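You operate a simulated robot arm through the tools that you are given. There is no shell and no other tool.

You are at the controls of a simulated robot arm. One attempt, no reset.

TASK
Start the check belts at fast speed with the arch knob on mid.
Fine: main switch on and the check stop button pulled out before you start them.

It is judged by the outcome, as a careful person would: the job done as asked, and still so three seconds after it is handed in. It fails if anything else is knocked over, pushed out of place, dropped, spilled or broken.

THE ROBOT
A 7-joint arm with a two-finger parallel gripper, fixed in place. Base frame: the origin is on the floor under the middle of its stand, x ahead of it, y to its left, z up. Lengths are in m, angles in degrees, forces in N, time in s.
With the tool pointing down near the work surface it reaches from about 0.16 to 0.78 m from the base axis. Its first joint turns from -143.0 to 143.0 degrees. Payload 3 kg.
The tool frame sits at the grasp point between the pads (the TCP): z along the fingers, y along the line on which they close. The tips reach 0.03 m beyond it. Largest opening 0.094 m; finger width 0.028, thickness 0.01; the body of the gripper, 0.05 by 0.096 m, starts 0.055 m behind the TCP.
Orientation is that of the tool frame in the base frame, as [roll, pitch, yaw] about the fixed x, y, z axes, in that order (R = Rz(yaw) Ry(pitch) Rx(roll)). With the fingers straight down and closing along the base's y, the tool's x points along the base's -x, its y along +y and its z along -z.

THE INTERFACE
- The arm moves only by the tool jog_arm. Its argument "rows" is text: rows parted by semicolons, each of 7 numbers parted by spaces: the turn, a rotation vector about the tool's x, y, z in degrees, then the shift along the tool's x, y, z in m, then the finger opening in m, from 0 to 0.094. In form: wx wy wz tx ty tz gripper; .... A call has 1 to 20 rows; each row shifts and turns the commanded pose from where the row before left it, along the tool's axes as they then stand. Each row takes 0.2 s and may step no farther than 0.05 m and 8.6 degrees from the row before; otherwise, or with a gripper value out of range, the whole call is refused. Where a pose cannot be reached the arm comes as near as it can. A force on the tool above 70 N (or 10 N above the force at the start of the call, whichever is more), or a blocked arm, ends the call early, and 0.2 s more pass. The fingers move at their own pace (about 0.072 m/s each) and stop on an object; they squeeze with about 30 N. The grip force told is the motor's: it shows also when the fingers shut on nothing. Time passes only in rows, and 0.2 s behind the last, so rows that do not move let the fingers close. The reply holds the time, the measured pose of the TCP, the force on the tool along the base axes, the opening and the grip force, in the units named above and with some noise, with the torque about the TCP (base axes, N m) and any sound that the robot's microphone picked up, and new pictures: "views" is both (left out), scene, wrist or none.
- Cameras (640 x 400 px; columns grow to the right, rows downward): "scene" is fixed at [0.2219, 0.5001, 1.3177]; the picture's right is [0.80, -0.61, 0.00], its down [-0.40, -0.53, -0.75] and it looks along [0.46, 0.60, -0.66] (base axes); focal length 214 px, centre (320, 200). "wrist" rides on the gripper at [0.076, 0.014, -0.103] in the tool frame; the picture's right is [-0.18, 0.98, 0.00], its down [-0.75, -0.14, -0.64] and it looks along [-0.63, -0.12, 0.77] (tool axes); focal length 243 px, centre (320, 200). There is no depth. A picture from a camera that has moved, and an enlarged one, comes with that camera's place and axes in the base frame and with its lens.
- close_up(camera, box): a new picture of the part [left, top, right, bottom] of that camera's present view, enlarged. The clock stands still meanwhile.
- close_job(): hands the job in; it is judged then, once.

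Nothing tells you positions but the pictures and the camera data. Unless the task says otherwise, let go and move clear before handing in.

The tools are called after "Emit:" as a command line: name --argument value ..., lists and objects as JSON in quotes. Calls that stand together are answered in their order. jog_arm: Moves the arm, as the interface text tells. Its arguments: {"type":"object","properties":{"rows":{"type":"string"},"views":{"type":"string","enum":["both","scene","wrist","none"]}},"required":["rows"]} The other tools are called the same way: close_up (camera, box) takes an enlarged picture of a part of a camera's view; close_job () hands the job in.

At the start:

```text
t: 0.0
position: [0.4321, 0.1234, 1.3547]
tool_rot: [-180.0, 0.0, -180.0]
wrist_force: [0.0, 0.8, -0.5]
moment: [-0.01, 0.03, 0.0]
opening: 0.0941
finger_force: 0.0
```

scene: 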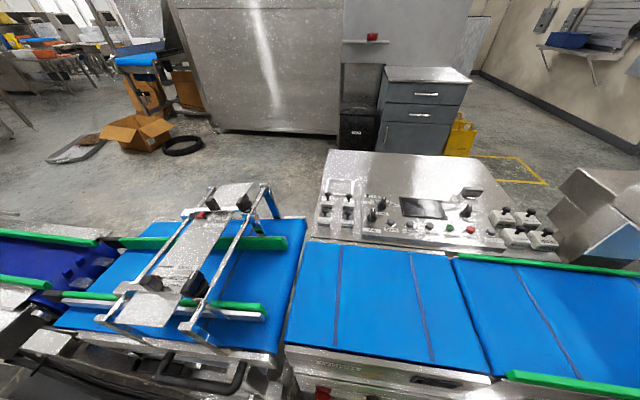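
wrist: 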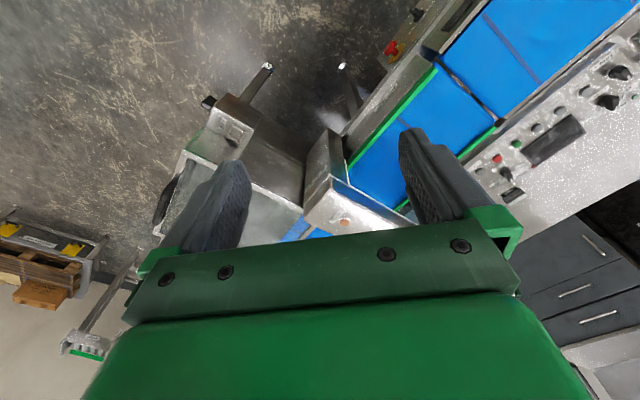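

I see a conveyor/checkweigher line with a control panel behind the middle belt. I'll take close-ups of the panel to read the labels first.

Emit:
close_up --camera "scene" --box '[310, 150, 440, 250]'

Emit:
close_up --camera "scene" --box '[430, 170, 570, 260]'

Emit:
close_up --camera "wrist" --box '[440, 30, 640, 210]'

Emit:
close_up --camera "scene" --box '[260, 340, 500, 400]'

```text
4.00 times, centred on (375, 200) of scene
camera zoom: at [0.2219, 0.5001, 1.3177], right [0.8, -0.61, 0.0], down [-0.4, -0.53, -0.75], along [0.46, 0.6, -0.66], focal length 858 px, centre (100, 200)
```

zoom: 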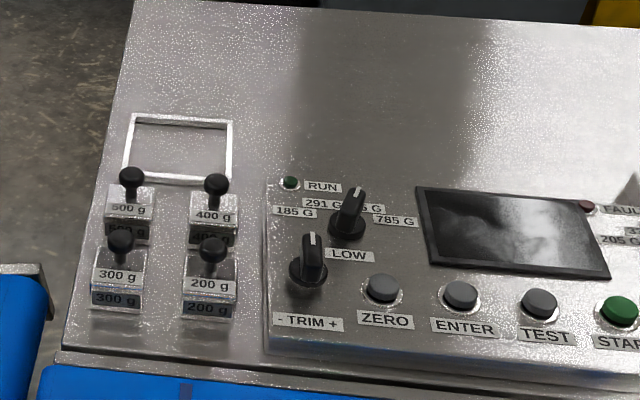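

```text
4.44 times, centred on (500, 215) of scene
camera zoom: at [0.2219, 0.5001, 1.3177], right [0.8, -0.61, 0.0], down [-0.4, -0.53, -0.75], along [0.46, 0.6, -0.66], focal length 953 px, centre (-480, 133)
```

zoom: 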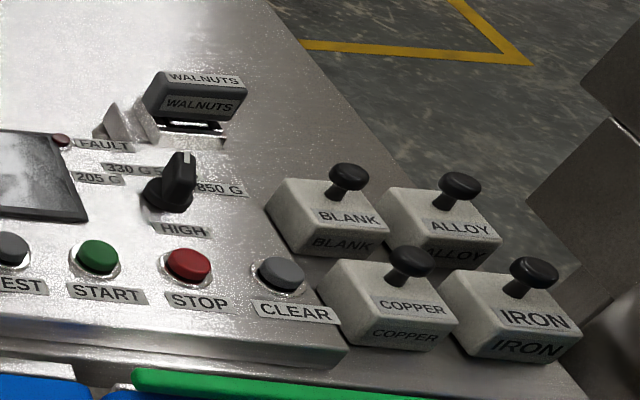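

```text
2.22 times, centred on (540, 120) of wrist
camera zoom: at [0.3577, 0.1378, 1.4577], right [0.18, 0.98, 0.0], down [0.75, -0.14, 0.64], along [0.63, -0.12, -0.77], focal length 539 px, centre (-169, 378)
```

zoom: 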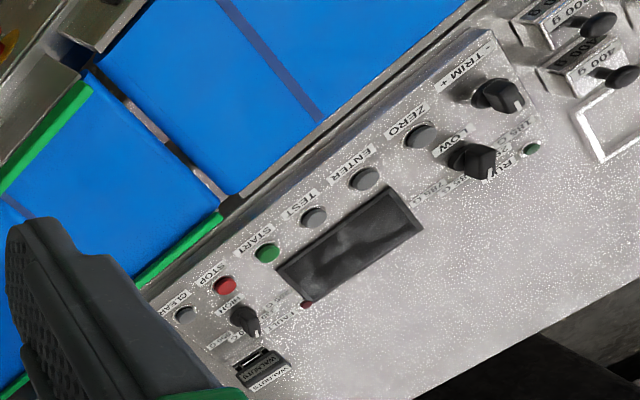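

```text
2.67 times, centred on (380, 370) of scene
camera zoom: at [0.2219, 0.5001, 1.3177], right [0.8, -0.61, 0.0], down [-0.4, -0.53, -0.75], along [0.46, 0.6, -0.66], focal length 572 px, centre (160, -253)
```

zoom: 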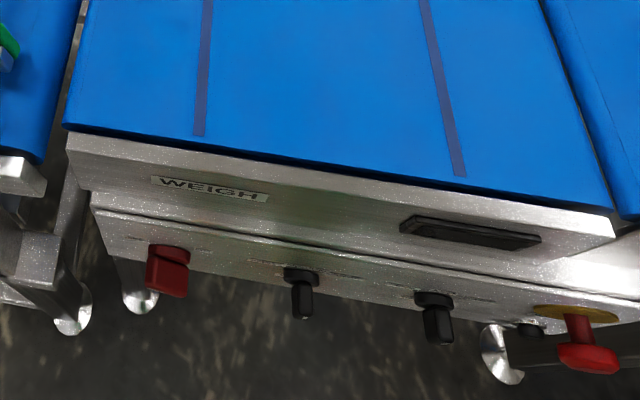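

The WEIGH belt has a lower front panel with a red switch, two black knobs and a mushroom stop. I'll zoom in on more regions to find other panels and labels.

Emit:
close_up --camera "scene" --box '[300, 375, 400, 437]'

Emit:
close_up --camera "scene" --box '[400, 375, 520, 450]'

Emit:
close_up --camera "scene" --box '[0, 280, 300, 460]'

Emit:
close_up --camera "scene" --box '[480, 150, 800, 400]'

Emit:
close_up --camera "wrist" --box '[330, -60, 530, 90]'

```text
refused: 437 is not a number from 0 to 400
```

```text
refused: 450 is not a number from 0 to 400
```

```text
refused: 460 is not a number from 0 to 400
```

```text
refused: 800 is not a number from 0 to 640
```

```text
refused: -60 is not a number from 0 to 400
```

Close-up boxes have to stay inside the frame, so I'll use thin boxes at the edges that widen to fit the picture.

Emit:
close_up --camera "scene" --box '[300, 398, 420, 400]'

Emit:
close_up --camera "scene" --box '[400, 398, 540, 400]'

Emit:
close_up --camera "scene" --box '[0, 300, 320, 400]'

Emit:
close_up --camera "scene" --box '[638, 100, 640, 400]'

Emit:
close_up --camera "wrist" --box '[330, 0, 530, 30]'

```text
5.33 times, centred on (360, 399) of scene
camera zoom: at [0.2219, 0.5001, 1.3177], right [0.8, -0.61, 0.0], down [-0.4, -0.53, -0.75], along [0.46, 0.6, -0.66], focal length 1144 px, centre (107, -861)
```

zoom: 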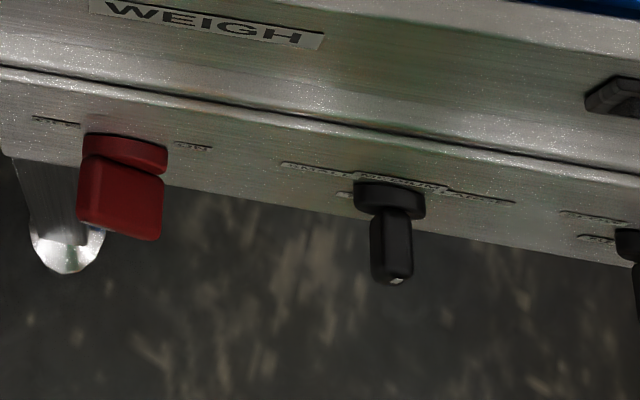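

```text
4.57 times, centred on (470, 399) of scene
camera zoom: at [0.2219, 0.5001, 1.3177], right [0.8, -0.61, 0.0], down [-0.4, -0.53, -0.75], along [0.46, 0.6, -0.66], focal length 980 px, centre (-366, -710)
```

zoom: 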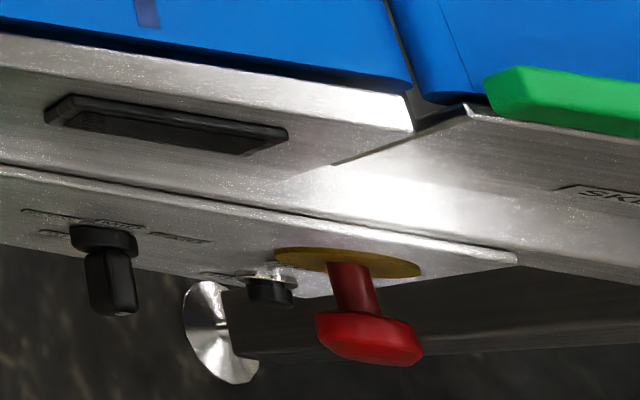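

```text
2.00 times, centred on (160, 350) of scene
camera zoom: at [0.2219, 0.5001, 1.3177], right [0.8, -0.61, 0.0], down [-0.4, -0.53, -0.75], along [0.46, 0.6, -0.66], focal length 429 px, centre (640, -100)
```

zoom: 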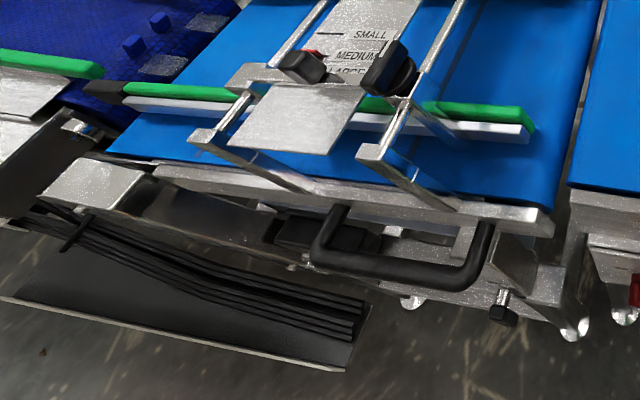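

```text
1.33 times, centred on (639, 250) of scene
camera zoom: at [0.2219, 0.5001, 1.3177], right [0.8, -0.61, 0.0], down [-0.4, -0.53, -0.75], along [0.46, 0.6, -0.66], focal length 286 px, centre (-105, 133)
```

zoom: 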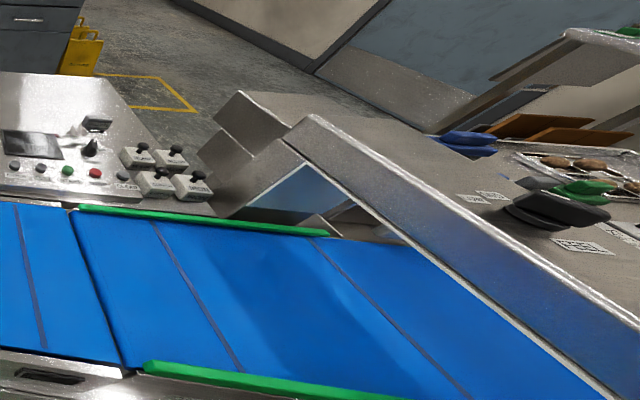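

```text
3.20 times, centred on (430, 15) of wrist
camera zoom: at [0.3577, 0.1378, 1.4577], right [0.18, 0.98, 0.0], down [0.75, -0.14, 0.64], along [0.63, -0.12, -0.77], focal length 776 px, centre (-32, 792)
```

zoom: 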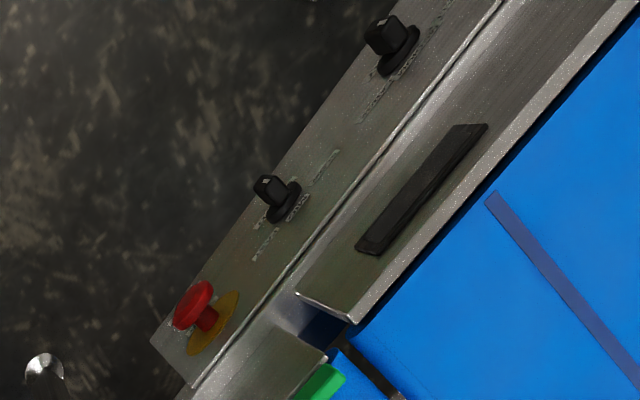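

There's a metal-detector arch over the right-hand belt with a knob and labels on top. I'll zoom in there.

Emit:
close_up --camera "scene" --box '[639, 180, 640, 380]'

Emit:
close_up --camera "wrist" --box '[130, 60, 450, 250]'

Emit:
close_up --camera "scene" --box '[400, 300, 640, 400]'

```text
2.00 times, centred on (640, 280) of scene
camera zoom: at [0.2219, 0.5001, 1.3177], right [0.8, -0.61, 0.0], down [-0.4, -0.53, -0.75], along [0.46, 0.6, -0.66], focal length 429 px, centre (-319, 40)
```

zoom: 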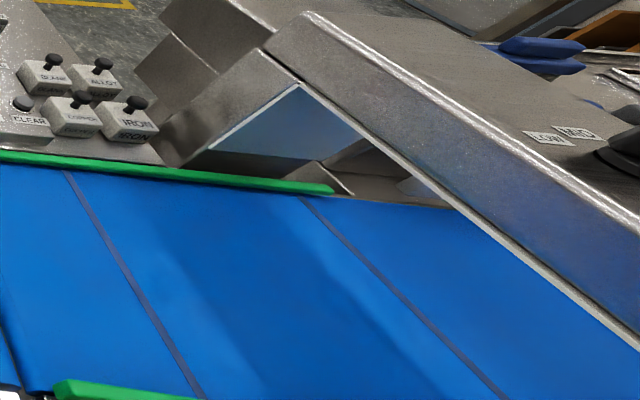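

```text
2.00 times, centred on (290, 155) of wrist
camera zoom: at [0.3577, 0.1378, 1.4577], right [0.18, 0.98, 0.0], down [0.75, -0.14, 0.64], along [0.63, -0.12, -0.77], focal length 485 px, centre (380, 290)
```

zoom: 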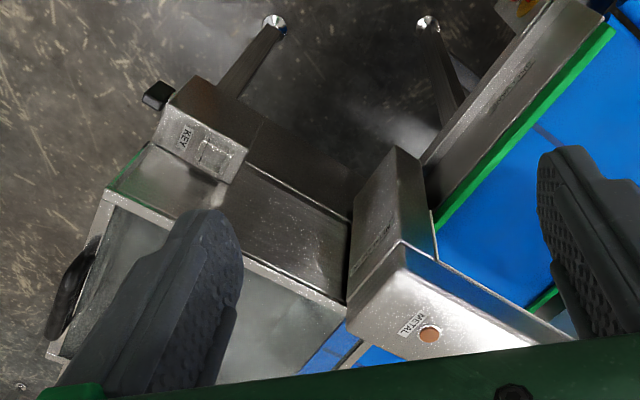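

```text
2.67 times, centred on (520, 350) of scene
camera zoom: at [0.2219, 0.5001, 1.3177], right [0.8, -0.61, 0.0], down [-0.4, -0.53, -0.75], along [0.46, 0.6, -0.66], focal length 572 px, centre (-213, -200)
```

zoom: 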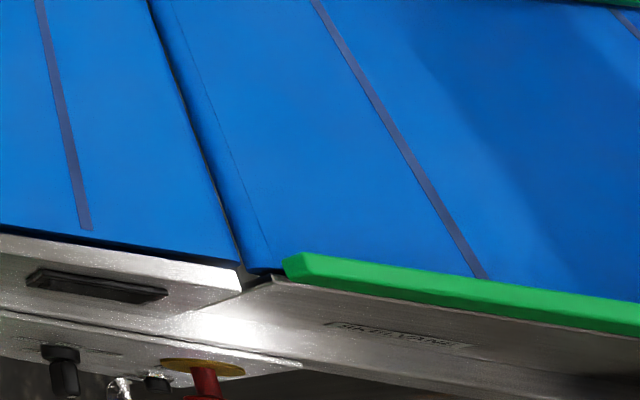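

The arch knob (labelled LOW/MID/…) is on top of the detector arch at the right. The main switch, two knobs and the stop are on the vertical front panel under the WEIGH belt, at roughly x+y≈0.8 and z≈0.70. I'll move the wrist camera in front of that panel to read it.

Emit:
jog_arm --rows "0 0 0 0.0173 0.0083 0.0379 0.094;0 0 0 0.0173 0.0083 0.0379 0.094;0 0 0 0.0173 0.0083 0.0379 0.094;0 0 0 0.0173 0.0083 0.0379 0.094;0 0 0 0.0173 0.0083 0.0379 0.094;0 0 0 0.0173 0.0083 0.0379 0.094;0 0 0 0.0173 0.0083 0.0379 0.094;0 0 0 0.0173 0.0083 0.0379 0.094;0 0 -7.5 0 0 0 0.094;0 0 -7.5 0 0 0 0.094;0 0 -7.5 0 0 0 0.094;0 0 -7.5 0 0 0 0.094;0 0 -7.5 0 0 0 0.094;0 0 -7.5 0 0 0 0.094" --views "both"

```text
t: 3.0
position: [0.2951, 0.1895, 1.051]
tool_rot: [-179.9, -0.1, -135.0]
wrist_force: [0.4, -0.2, 0.0]
moment: [0.0, -0.02, 0.01]
opening: 0.0939
finger_force: 0.0
camera wrist: at [0.2319, 0.1458, 1.1546], right [-0.57, 0.82, 0.0], down [0.63, 0.44, 0.64], along [0.53, 0.36, -0.77], focal length 243 px, centre (320, 200)
```

scene: 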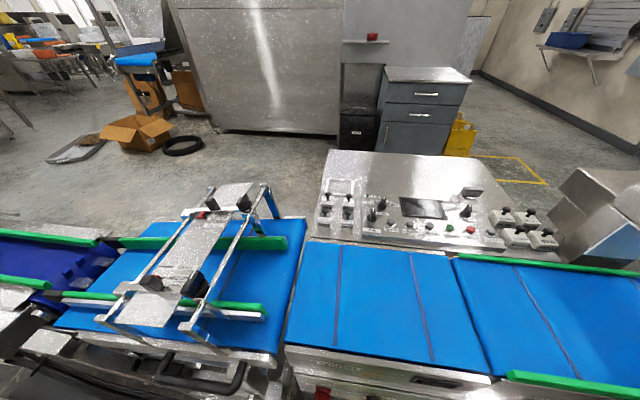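
wrist: 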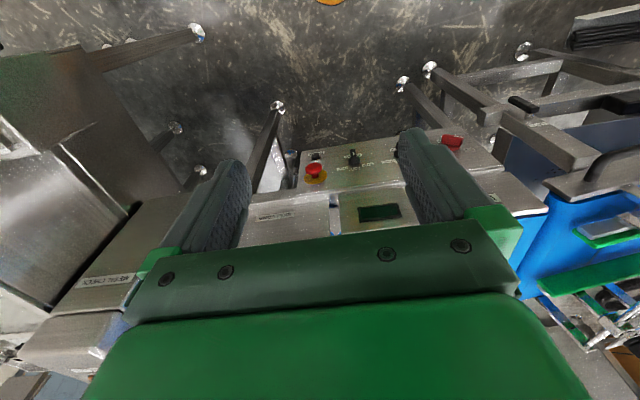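

The front panel is now in view between the fingers. I'll zoom in to read it.

Emit:
close_up --camera "wrist" --box '[270, 110, 430, 210]'

Emit:
close_up --camera "wrist" --box '[400, 90, 560, 190]'

Emit:
close_up --camera "wrist" --box '[0, 100, 200, 380]'

```text
4.00 times, centred on (350, 160) of wrist
camera zoom: at [0.2319, 0.1458, 1.1546], right [-0.57, 0.82, 0.0], down [0.63, 0.44, 0.64], along [0.53, 0.36, -0.77], focal length 970 px, centre (200, 360)
```

zoom: 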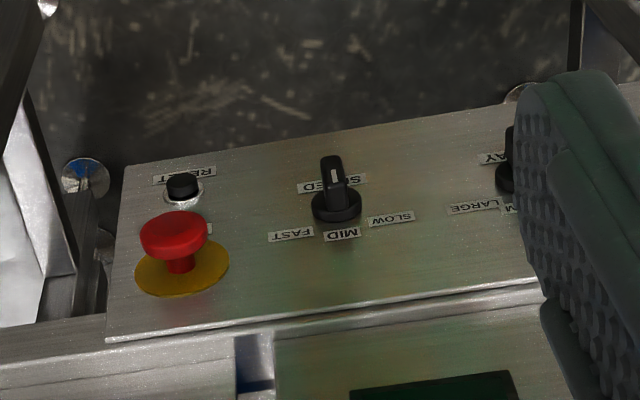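

```text
4.00 times, centred on (480, 140) of wrist
camera zoom: at [0.2319, 0.1458, 1.1546], right [-0.57, 0.82, 0.0], down [0.63, 0.44, 0.64], along [0.53, 0.36, -0.77], focal length 970 px, centre (-320, 440)
```

zoom: 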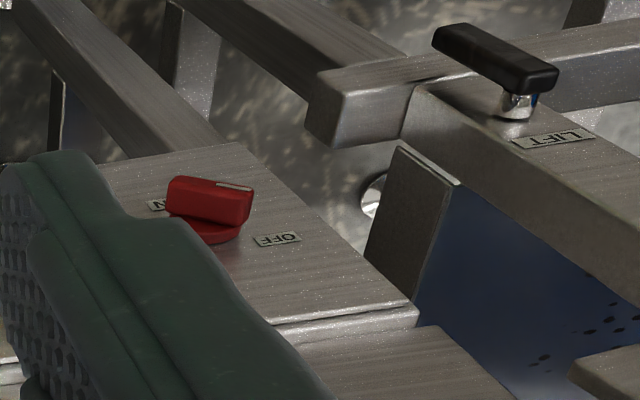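

```text
1.43 times, centred on (100, 240) of wrist
camera zoom: at [0.2319, 0.1458, 1.1546], right [-0.57, 0.82, 0.0], down [0.63, 0.44, 0.64], along [0.53, 0.36, -0.77], focal length 347 px, centre (634, 143)
```

zoom: 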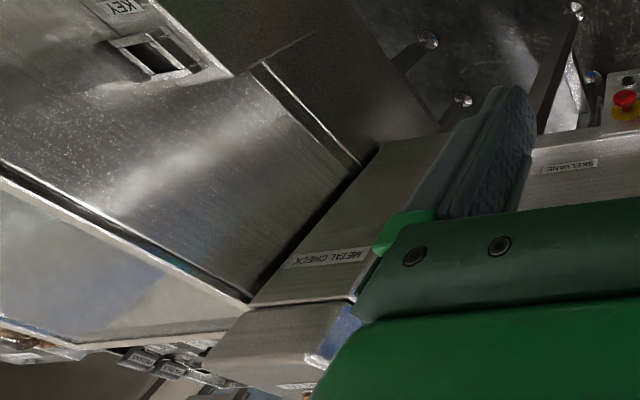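

The front panel, from operator's left to right, has the red main switch (OFF left, ON right), a TRAY knob (small/medium/large), a SPEED knob (SLOW/MID/FAST), then the stop mushroom with RESET below it. I'll get closer and tilt forward for a squarer view of the pointers.

Emit:
jog_arm --rows "0 0 0 0.006 0.019 0.0375 0.094;0 0 0 0.006 0.019 0.0375 0.094;0 0 0 0.006 0.019 0.0375 0.094;0 0 0 0.006 0.019 0.0375 0.094;0 -7.5 0 0 0 0 0.094;0 -7.5 0 0 0 0 0.094;0 -7.5 0 0 0 0 0.094;0 -7.5 0 0 0 0 0.094" --views "wrist"

```text
t: 4.8
position: [0.3297, 0.3671, 1.0085]
tool_rot: [-179.9, 29.9, -134.9]
wrist_force: [0.1, 0.3, -1.0]
moment: [0.0, -0.03, 0.0]
opening: 0.0942
finger_force: 0.0
out of reach, approached as far as the arm can: row 2, 3, 4, 5, 6, 7, 8
camera wrist: at [0.2386, 0.2931, 1.0601], right [-0.58, 0.81, 0.09], down [0.33, 0.14, 0.93], along [0.74, 0.57, -0.35], focal length 243 px, centre (320, 200)
```

wrist: 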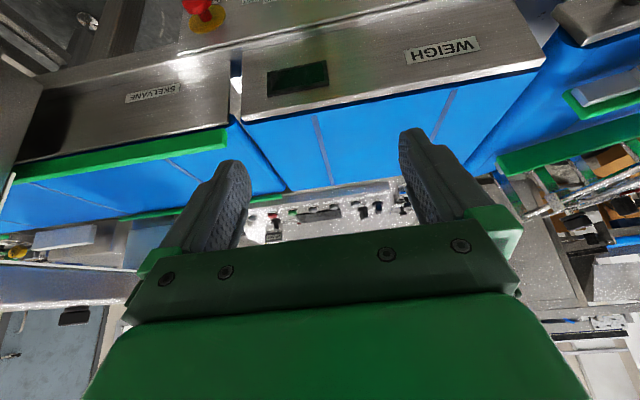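

The arm couldn't get that close in and stopped at about (0.33, 0.37, 1.01). I'll check whether the commanded pose was kept, with a zero move.

Emit:
jog_arm --rows "0 0 0 0 0 0 0.094" --views "none"

Emit:
close_up --camera "wrist" --box '[200, 160, 460, 260]'

```text
t: 5.2
position: [0.3302, 0.3652, 1.01]
tool_rot: [-180.0, 29.9, -134.9]
wrist_force: [-0.1, 0.2, 0.1]
moment: [-0.02, 0.02, 0.02]
opening: 0.0941
finger_force: 0.0
```

```text
2.46 times, centred on (330, 210) of wrist
camera zoom: at [0.2385, 0.2931, 1.06], right [-0.58, 0.81, 0.09], down [0.34, 0.14, 0.93], along [0.74, 0.57, -0.35], focal length 597 px, centre (295, 175)
```

zoom: 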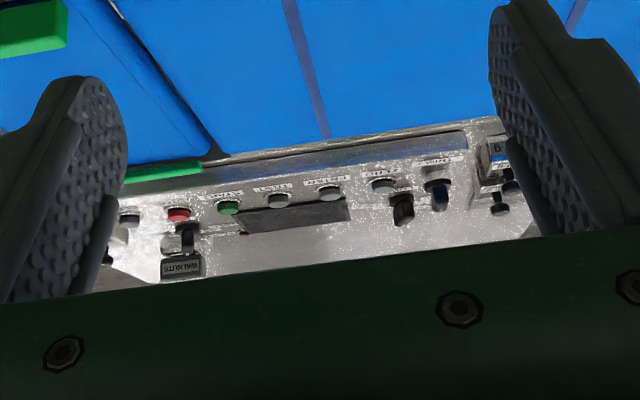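

The commanded pose resets to where the arm really is. I'll test how far back it can move at this tilt.

Emit:
jog_arm --rows "0 0 0 0.0346 0 -0.02 0.094;0 0 0 0.0346 0 -0.02 0.094;0 0 0 0.0346 0 -0.02 0.094" --views "wrist"

```text
t: 6.0
position: [0.2828, 0.3434, 1.066]
tool_rot: [-180.0, 29.7, -135.0]
wrist_force: [0.9, 1.2, 0.2]
moment: [0.0, 0.0, -0.01]
opening: 0.0941
finger_force: 0.1
out of reach, approached as far as the arm can: row 1, 2, 3
camera wrist: at [0.1907, 0.2702, 1.1178], right [-0.58, 0.81, 0.09], down [0.34, 0.14, 0.93], along [0.74, 0.57, -0.35], focal length 243 px, centre (320, 200)
```

wrist: 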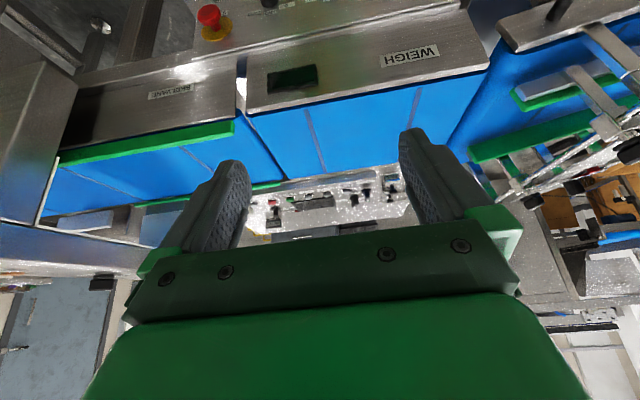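

The arm seems limited close in, so I'll work with the tool pointing mostly down. I put the front panel (vertical) at about 0.60 m along the 45° direction, with its controls near z≈0.62. I'll straighten the tool and descend in front of it for a closer look.

Emit:
jog_arm --rows "0 7.5 0 0 0 0 0.094;0 7.5 0 0 0 0 0.094;0 7.5 0 0 0 0 0.094;0 7.3 0 0 0 0 0.094;0 0 0 -0.0095 0 0.0443 0.094;0 0 0 -0.0095 0 0.0443 0.094;0 0 0 -0.0095 0 0.0443 0.094;0 0 0 -0.0095 0 0.0443 0.094;0 0 0 -0.0095 0 0.0443 0.094;0 0 0 -0.0095 0 0.0443 0.094" --views "both"

```text
t: 8.2
position: [0.324, 0.3824, 0.7997]
tool_rot: [180.0, 0.2, -134.9]
wrist_force: [-0.7, 0.9, -0.2]
moment: [-0.03, 0.03, 0.01]
opening: 0.094
finger_force: 0.1
camera wrist: at [0.2605, 0.3393, 0.9022], right [-0.57, 0.82, 0.0], down [0.63, 0.43, 0.64], along [0.53, 0.36, -0.77], focal length 243 px, centre (320, 200)
```

scene: 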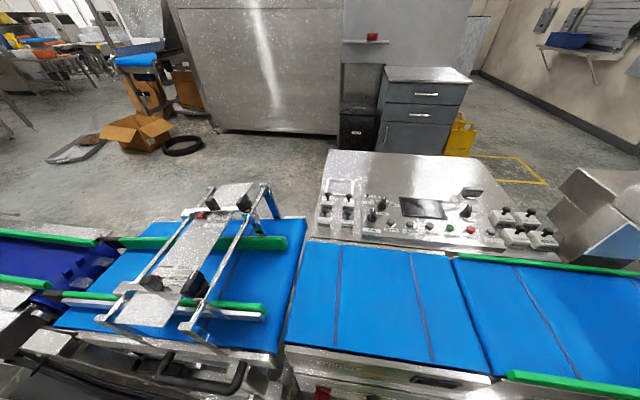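
wrist: 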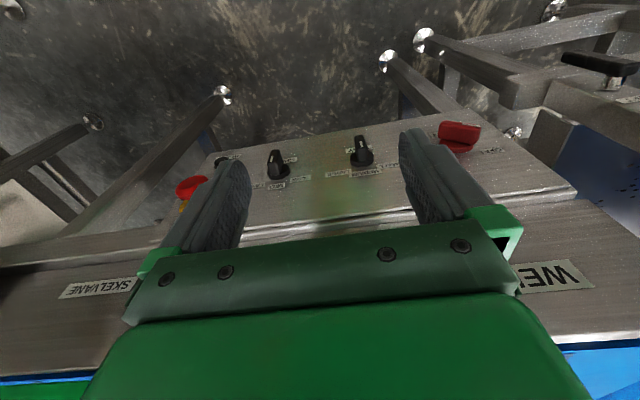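

I reached the viewing pose. Now I'll read the panel up close.

Emit:
close_up --camera "wrist" --box '[240, 125, 410, 225]'

Emit:
close_up --camera "wrist" --box '[400, 100, 540, 190]'

Emit:
close_up --camera "wrist" --box '[150, 130, 310, 230]'

```text
3.76 times, centred on (325, 175) of wrist
camera zoom: at [0.2605, 0.3393, 0.9022], right [-0.57, 0.82, 0.0], down [0.63, 0.43, 0.64], along [0.53, 0.36, -0.77], focal length 913 px, centre (301, 294)
```

zoom: 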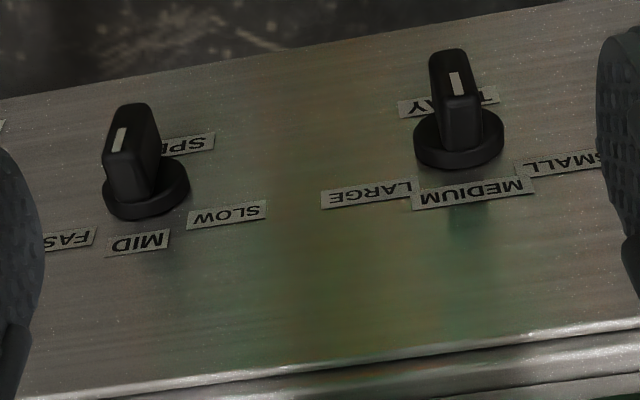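

```text
4.44 times, centred on (470, 145) of wrist
camera zoom: at [0.2605, 0.3393, 0.9022], right [-0.57, 0.82, 0.0], down [0.63, 0.43, 0.64], along [0.53, 0.36, -0.77], focal length 1078 px, centre (-347, 444)
```

zoom: 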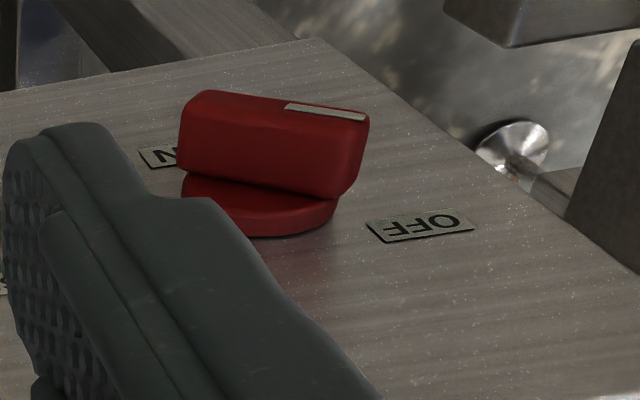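

```text
4.00 times, centred on (230, 180) of wrist
camera zoom: at [0.2605, 0.3393, 0.9022], right [-0.57, 0.82, 0.0], down [0.63, 0.43, 0.64], along [0.53, 0.36, -0.77], focal length 970 px, centre (680, 280)
```

zoom: 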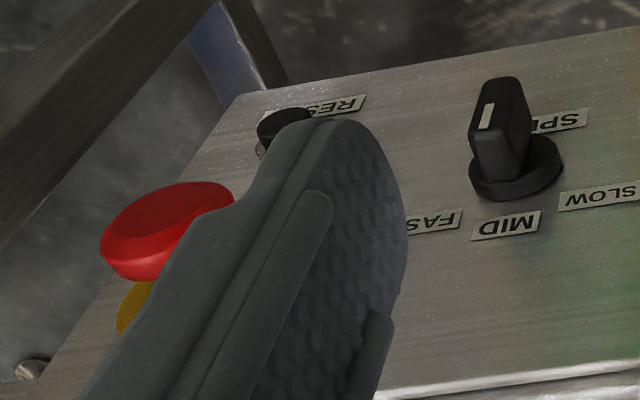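

The main switch pointer is on OFF (left) and SPEED is on MID. The stop mushroom is partly hidden by a finger, so I'll slide right along the panel for a clear look at it.

Emit:
jog_arm --rows "0 0 0 0 -0.045 0 0.094;0 0 0 0 -0.045 0 0.094;0 0 0 0 -0.045 0 0.094" --views "wrist"

Emit:
close_up --camera "wrist" --box '[240, 125, 410, 225]'

Emit:
close_up --camera "scene" --box '[170, 170, 290, 330]'

```text
t: 9.0
position: [0.4207, 0.2891, 0.8002]
tool_rot: [-179.9, 0.1, -134.9]
wrist_force: [0.8, 0.5, 0.0]
moment: [-0.02, 0.01, -0.01]
opening: 0.0939
finger_force: 0.0
camera wrist: at [0.3573, 0.2444, 0.9033], right [-0.57, 0.82, 0.0], down [0.63, 0.43, 0.64], along [0.53, 0.36, -0.76], focal length 243 px, centre (320, 200)
```

wrist: 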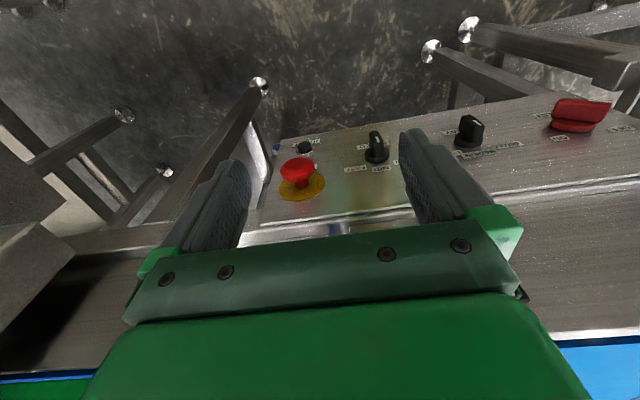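

```text
3.76 times, centred on (325, 175) of wrist
camera zoom: at [0.3573, 0.2444, 0.9033], right [-0.57, 0.82, 0.0], down [0.63, 0.43, 0.64], along [0.53, 0.36, -0.76], focal length 913 px, centre (301, 294)
```

zoom: 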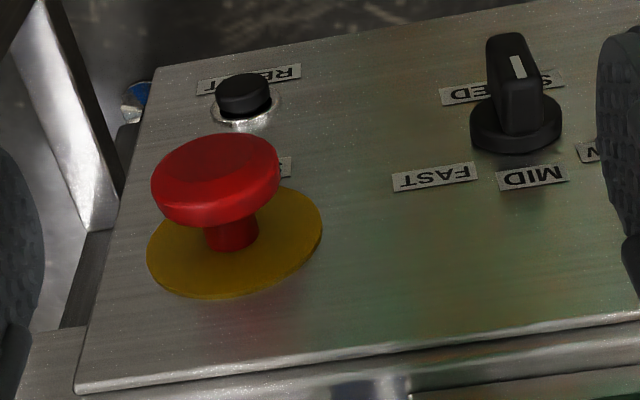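

```text
2.50 times, centred on (230, 250) of scene
camera zoom: at [0.2219, 0.5001, 1.3177], right [0.8, -0.61, 0.0], down [-0.4, -0.53, -0.75], along [0.46, 0.6, -0.66], focal length 536 px, centre (545, 75)
```

zoom: 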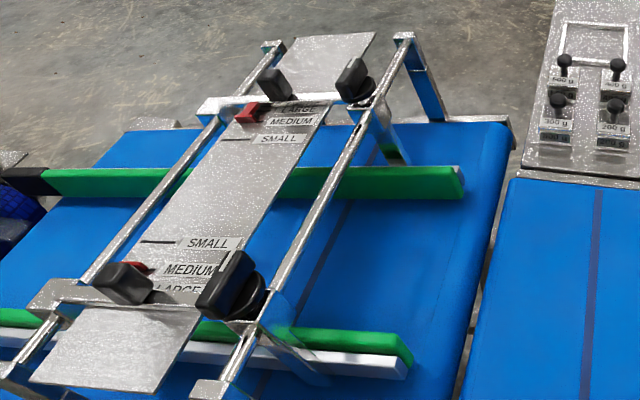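

The stop's stem is visible and its label begins with S, so I take it as STOP; I'll test it with a pull later. First is the main switch. I'll go back left in front of it and lean the hand so the fingers can straddle its bar, which points up-left at OFF.

Emit:
jog_arm --rows "0 0 0 0 0.042 0 0.094;0 0 0 0 0.042 0 0.094;0 0 0 0 0.042 0 0.094;0 0 0 0 0.042 0 0.094;0 0 0 0 0.042 0 0.094;0 0 0 0 0.042 0 0.094;0 0 0 0 0.042 0 0.094;7.75 0 0 0 0 0 0.094;7.75 0 0 0 0 0 0.094;7.75 0 0 0 0 0 0.094;7.75 0 0 0 0 0 0.094" --views "both"

```text
t: 11.4
position: [0.2109, 0.4969, 0.802]
tool_rot: [-148.9, 0.2, -134.9]
wrist_force: [-0.2, 0.2, -0.2]
moment: [0.0, -0.01, 0.03]
opening: 0.0941
finger_force: 0.0
camera wrist: at [0.1118, 0.4884, 0.8811], right [-0.46, 0.73, -0.51], down [0.38, 0.68, 0.62], along [0.8, 0.1, -0.59], focal length 243 px, centre (320, 200)
```

scene: 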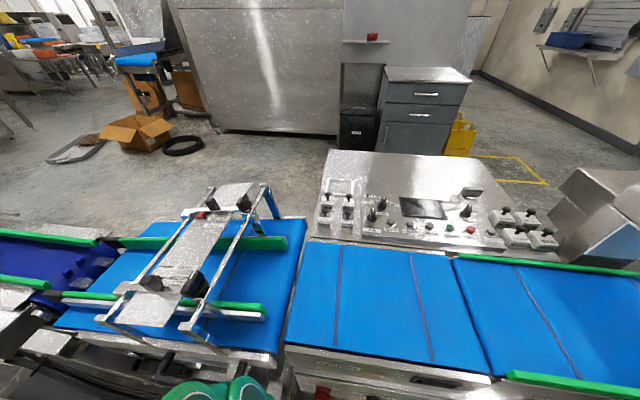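
wrist: 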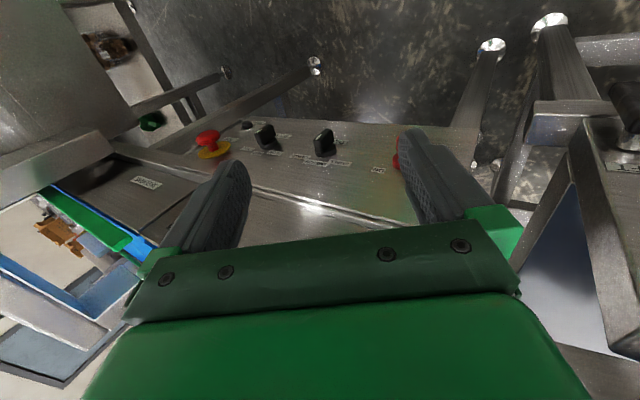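

The lean works. I'll continue to about 62° and then tilt forward 45°.

Emit:
jog_arm --rows "7.75 0 0 0 0 0 0.094;7.75 0 0 0 0 0 0.094;7.75 0 0 0 0 0 0.094;7.75 0 0 0 0 0 0.094;0 -7.5 0 0 0 0 0.094;0 -7.5 0 0 0 0 0.094;0 -7.5 0 0 0 0 0.094;0 -7.5 0 0 0 0 0.094;0 -7.5 0 0 0 0 0.094;0 -7.5 0 0 0 0 0.094" --views "both"

```text
t: 13.7
position: [0.286, 0.4591, 0.7944]
tool_rot: [-111.0, 18.8, -103.3]
wrist_force: [0.5, 0.5, -0.7]
moment: [-0.06, 0.01, 0.02]
opening: 0.0941
finger_force: 0.0
stopped in row 10: the arm was blocked; the commanded pose is now the measured one
camera wrist: at [0.1716, 0.4059, 0.7917], right [-0.23, 0.54, -0.81], down [-0.4, 0.71, 0.59], along [0.89, 0.46, 0.05], focal length 243 px, centre (320, 200)
```

scene: 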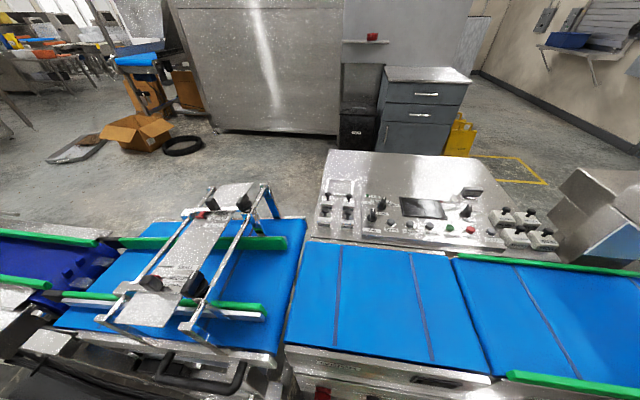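
wrist: 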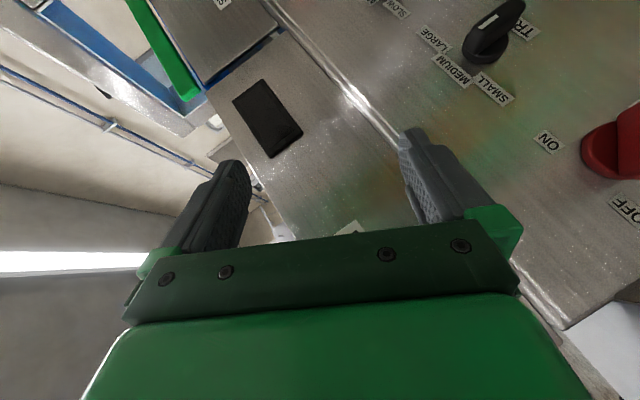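

The last tilt row was blocked and the TCP drifted to (0.286, 0.459, 0.794). The view is still good: ON, OFF and the switch are visible and clear of the fingers. I'll shift left and down carefully to see whether the arm is free.

Emit:
jog_arm --rows "0 0 0 -0.0016 0.025 -0.005 0.094;0 0 0 -0.0016 0.025 -0.005 0.094;0 0 0 -0.0016 0.025 -0.005 0.094;0 0 0 -0.0016 0.025 -0.005 0.094;0 0 0 -0.0016 0.025 -0.005 0.094" --views "wrist"

```text
t: 14.9
position: [0.2281, 0.52, 0.6971]
tool_rot: [-110.8, 19.0, -103.0]
wrist_force: [-0.3, 0.6, -1.2]
moment: [-0.01, -0.01, -0.01]
opening: 0.0939
finger_force: 0.1
camera wrist: at [0.1139, 0.4644, 0.6936], right [-0.23, 0.54, -0.81], down [-0.4, 0.7, 0.59], along [0.88, 0.46, 0.05], focal length 243 px, centre (320, 200)
```

wrist: 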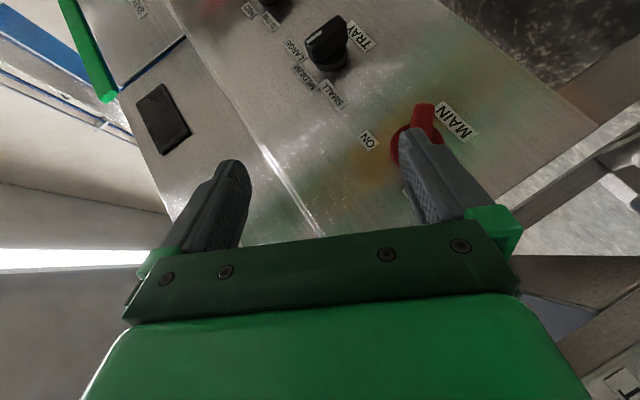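

The arm is moving freely. I'll zoom in to pin down the switch position and its pointer.

Emit:
close_up --camera "wrist" --box '[350, 80, 490, 168]'

```text
4.55 times, centred on (420, 124) of wrist
camera zoom: at [0.1139, 0.4644, 0.6936], right [-0.23, 0.54, -0.81], down [-0.4, 0.7, 0.59], along [0.88, 0.46, 0.05], focal length 1103 px, centre (-134, 546)
```

zoom: 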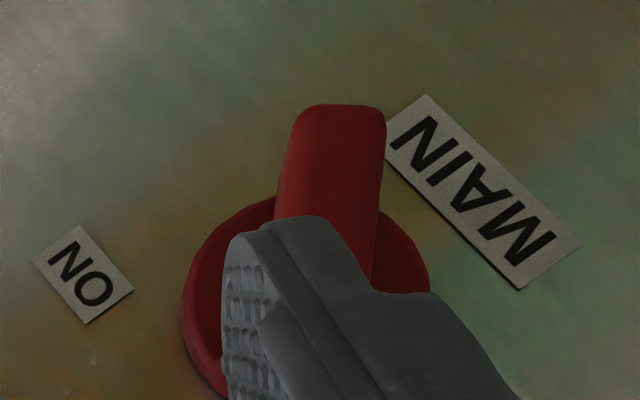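

From this view I put the switch axis at w≈-0.199 (offset along the panel), z≈0.615, with its bar pointing about 50° left of vertical and ON about 50° to the right. I'll align the roll and bring the open fingers level with it, still in front.

Emit:
jog_arm --rows "-4.83 0.41 3.53 0 0 0 0.094;-4.83 0.41 3.53 0 0 0 0.094;0 0 0 0.0167 0.0288 0.0162 0.094;0 0 0 0.0167 0.0288 0.0162 0.094;0 0 0 0 0 0 0.094" --views "both"

```text
t: 16.1
position: [0.2262, 0.5173, 0.6225]
tool_rot: [-122.1, 24.9, -107.1]
wrist_force: [-0.5, -0.5, -0.2]
moment: [-0.01, 0.0, 0.01]
opening: 0.0938
finger_force: 0.0
camera wrist: at [0.1108, 0.4622, 0.6287], right [-0.35, 0.65, -0.68], down [-0.3, 0.6, 0.74], along [0.89, 0.46, -0.01], focal length 243 px, centre (320, 200)
```

scene: 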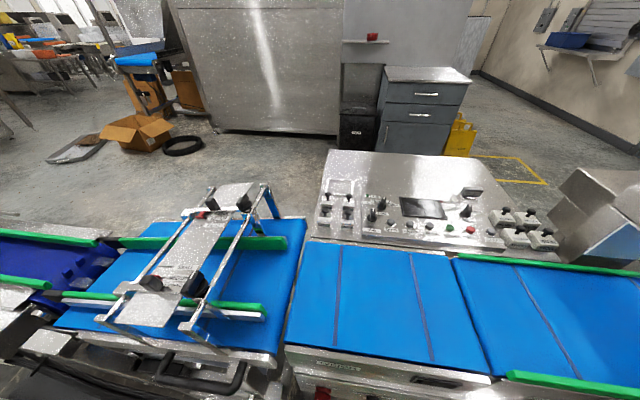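
wrist: 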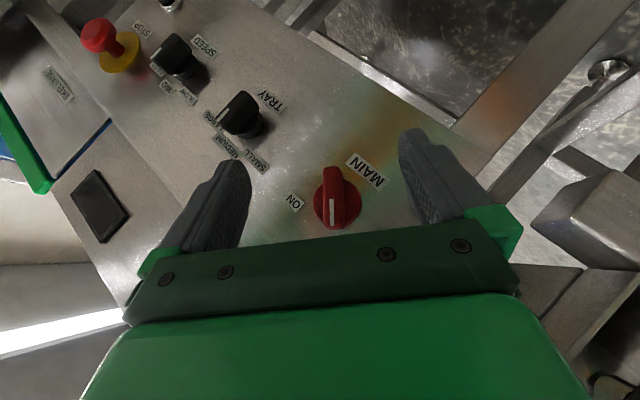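

The red switch is now framed between the fingers with its bar aligned. I'll zoom in to check alignment before moving in.

Emit:
close_up --camera "wrist" --box '[250, 140, 410, 240]'

Emit:
close_up --camera "wrist" --box '[60, 0, 220, 100]'

```text
4.00 times, centred on (330, 190) of wrist
camera zoom: at [0.1108, 0.4622, 0.6287], right [-0.35, 0.65, -0.68], down [-0.3, 0.6, 0.74], along [0.89, 0.46, -0.01], focal length 970 px, centre (280, 240)
```

zoom: 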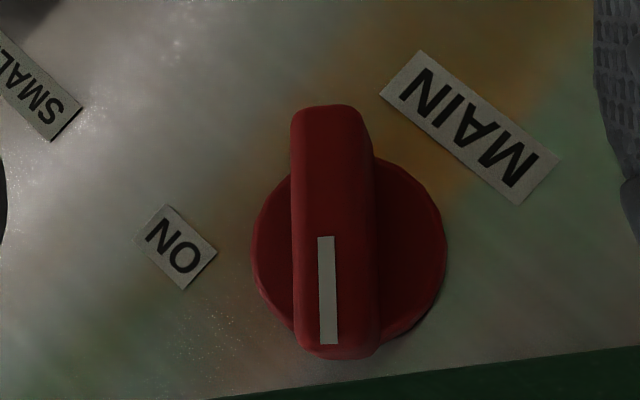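

```text
4.00 times, centred on (140, 50) of wrist
camera zoom: at [0.1108, 0.4622, 0.6287], right [-0.35, 0.65, -0.68], down [-0.3, 0.6, 0.74], along [0.89, 0.46, -0.01], focal length 970 px, centre (1040, 800)
```

zoom: 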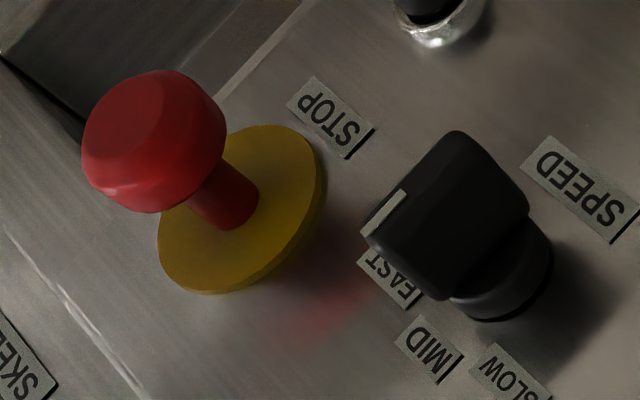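

It's aligned, with the bar centred between the fingers. I'll move straight in along the panel normal and close on the bar.

Emit:
jog_arm --rows "0 0 0 -0.0157 0.0009 0.0085 0.094;0 0 0 -0.0157 0.0009 0.0085 0.094;0 0 0 0 0 0 0.06;0 0 0 0 0 0 0.03;0 0 0 0 0 0 0.0;0 0 0 0 0 0 0.0;0 0 0 0 0 0 0.0" --views "wrist"

Emit:
close_up --camera "wrist" --box '[230, 120, 410, 240]'

```text
t: 17.7
position: [0.2477, 0.5458, 0.6265]
tool_rot: [-122.0, 25.0, -107.1]
wrist_force: [4.6, -8.6, 12.5]
moment: [0.28, 0.7, 0.4]
opening: 0.0189
finger_force: 45.0
camera wrist: at [0.133, 0.49, 0.6333], right [-0.35, 0.65, -0.68], down [-0.31, 0.6, 0.74], along [0.89, 0.46, -0.01], focal length 243 px, centre (320, 200)
```

wrist: 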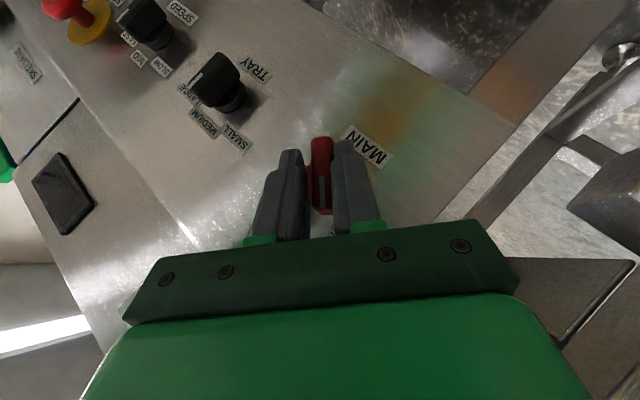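

```text
3.33 times, centred on (320, 180) of wrist
camera zoom: at [0.133, 0.49, 0.6333], right [-0.35, 0.65, -0.68], down [-0.31, 0.6, 0.74], along [0.89, 0.46, -0.01], focal length 809 px, centre (320, 267)
```

zoom: 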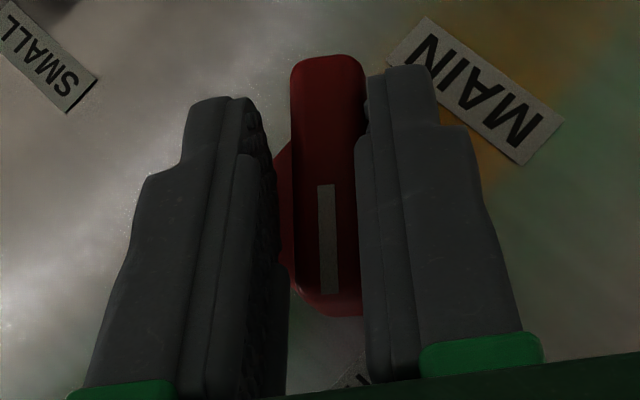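

The grip is on the bar. I'll start turning clockwise about the panel normal, a few degrees first, and watch the forces.

Emit:
jog_arm --rows "0 0 0 0 -0.002 0 0.0;-6.44 0.54 4.71 0 -0.0019 0 0.0;-6.44 0.54 4.71 0 -0.0019 0 0.0;-6.44 0.54 4.71 0 -0.0019 0 0.0" --views "wrist"

Emit:
close_up --camera "wrist" --box '[230, 120, 410, 240]'

```text
t: 18.7
position: [0.2497, 0.5418, 0.631]
tool_rot: [-147.9, 33.7, -119.8]
wrist_force: [-23.6, -14.5, -20.2]
moment: [0.3, -0.02, 0.6]
opening: 0.0182
finger_force: 44.5
camera wrist: at [0.1395, 0.4815, 0.6548], right [-0.5, 0.8, -0.33], down [-0.05, 0.35, 0.93], along [0.86, 0.49, -0.14], focal length 243 px, centre (320, 200)
```

wrist: 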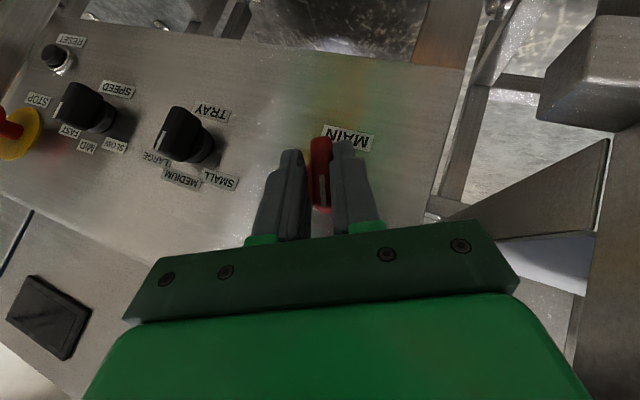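

```text
3.33 times, centred on (320, 180) of wrist
camera zoom: at [0.1395, 0.4815, 0.6548], right [-0.5, 0.8, -0.33], down [-0.05, 0.35, 0.93], along [0.86, 0.49, -0.14], focal length 809 px, centre (320, 267)
```

zoom: 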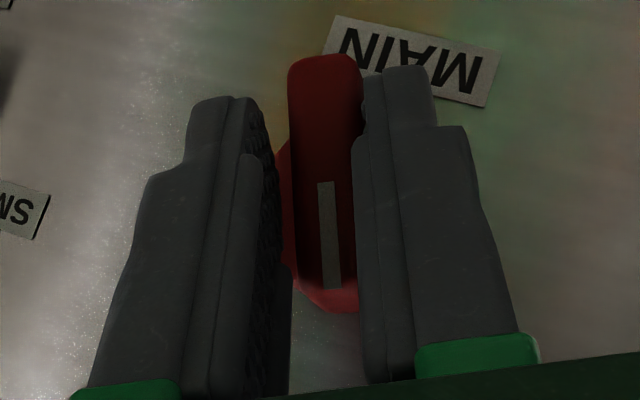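

The switch is turning with the grip. A reaction force of about 27 N pushes out along the panel normal and 20 N pulls down, so I'll ease back about 2 mm, drop slightly and continue.

Emit:
jog_arm --rows "0 0 0 0.0024 0.0006 -0.0001 0.0;-6.44 0.54 4.71 0 -0.0017 0 0.0;-6.44 0.54 4.71 0 -0.0017 0 0.0" --views "none"

```text
t: 19.6
position: [0.2524, 0.5429, 0.6289]
tool_rot: [-163.1, 35.9, -129.5]
wrist_force: [-25.2, -44.7, 38.8]
moment: [-0.21, -0.23, 0.14]
opening: 0.0185
finger_force: 44.6
out of reach, approached as far as the arm can: row 3
stopped in row 3: the force on the tool passed its limit at 248 N (the readings are from after the stop); the commanded pose is now the measured one
```

The arm hit a reach limit near this hand angle, the force spiked and the call stopped. I'll open the fingers to release the load first and look.

Emit:
jog_arm --rows "0 0 0 0 0 0 0.03;0 0 0 0 0 0 0.05;0 0 0 0 0 0 0.06" --views "both"

Emit:
close_up --camera "wrist" --box '[230, 120, 410, 240]'

```text
t: 20.4
position: [0.2524, 0.5439, 0.6298]
tool_rot: [-163.3, 36.1, -129.6]
wrist_force: [1.0, 0.3, -0.1]
moment: [-0.03, 0.02, 0.01]
opening: 0.06
finger_force: 0.0
camera wrist: at [0.1458, 0.4816, 0.6604], right [-0.53, 0.84, -0.12], down [0.1, 0.2, 0.97], along [0.84, 0.5, -0.19], focal length 243 px, centre (320, 200)
```

scene: 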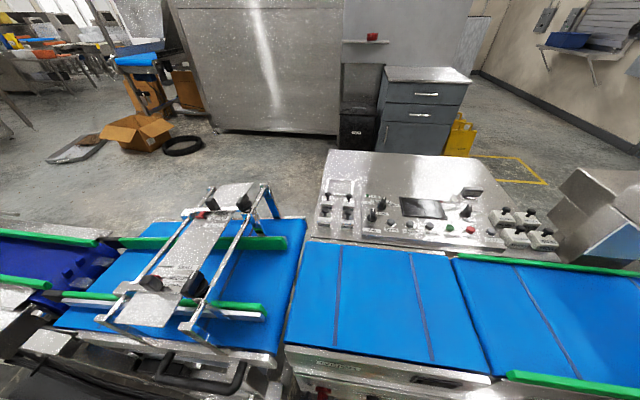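
wrist: 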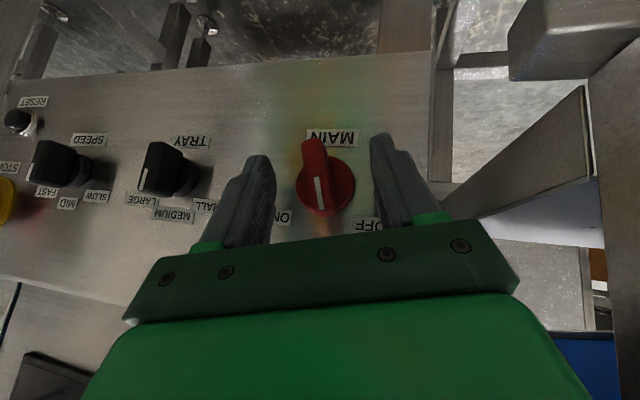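

```text
3.33 times, centred on (320, 180) of wrist
camera zoom: at [0.1458, 0.4816, 0.6604], right [-0.53, 0.84, -0.12], down [0.1, 0.2, 0.97], along [0.84, 0.5, -0.19], focal length 809 px, centre (320, 267)
```

zoom: 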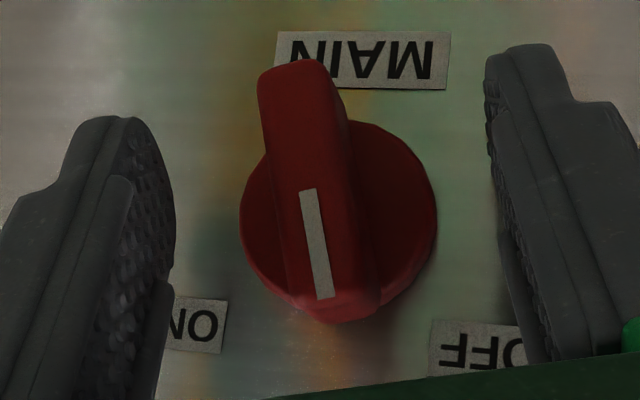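

The load is gone and the switch bar stayed about 12° short of vertical. I'll back off, bring the tool closer to vertical where reach is better, and close the fingers into a peg to push the pointer the rest of the way to ON.

Emit:
jog_arm --rows "0 0 0 0 0 -0.03 0.06;0 0 0 0 0 -0.03 0.06;0 6 0 0 0 0 0.06;0 6 0 0 0 0 0.06;0 6 0 0 0 0 0.06;-5.39 0 1.75 0 0 0 0.04;-5.39 0 1.75 0 0 0 0.02;-5.39 0 1.75 0 0 0 0.0;0 0 0 0 0 0 0.0" --views "wrist"

```text
t: 22.4
position: [0.2184, 0.5292, 0.6753]
tool_rot: [176.3, 19.2, -140.4]
wrist_force: [0.0, 0.2, 0.4]
moment: [0.0, 0.0, 0.03]
opening: 0.0001
finger_force: 29.9
camera wrist: at [0.1326, 0.4673, 0.748], right [-0.51, 0.85, 0.12], down [0.5, 0.18, 0.84], along [0.7, 0.49, -0.52], focal length 243 px, centre (320, 200)
```

wrist: 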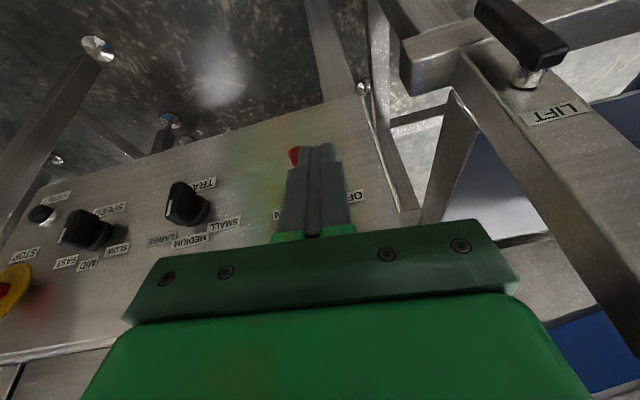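

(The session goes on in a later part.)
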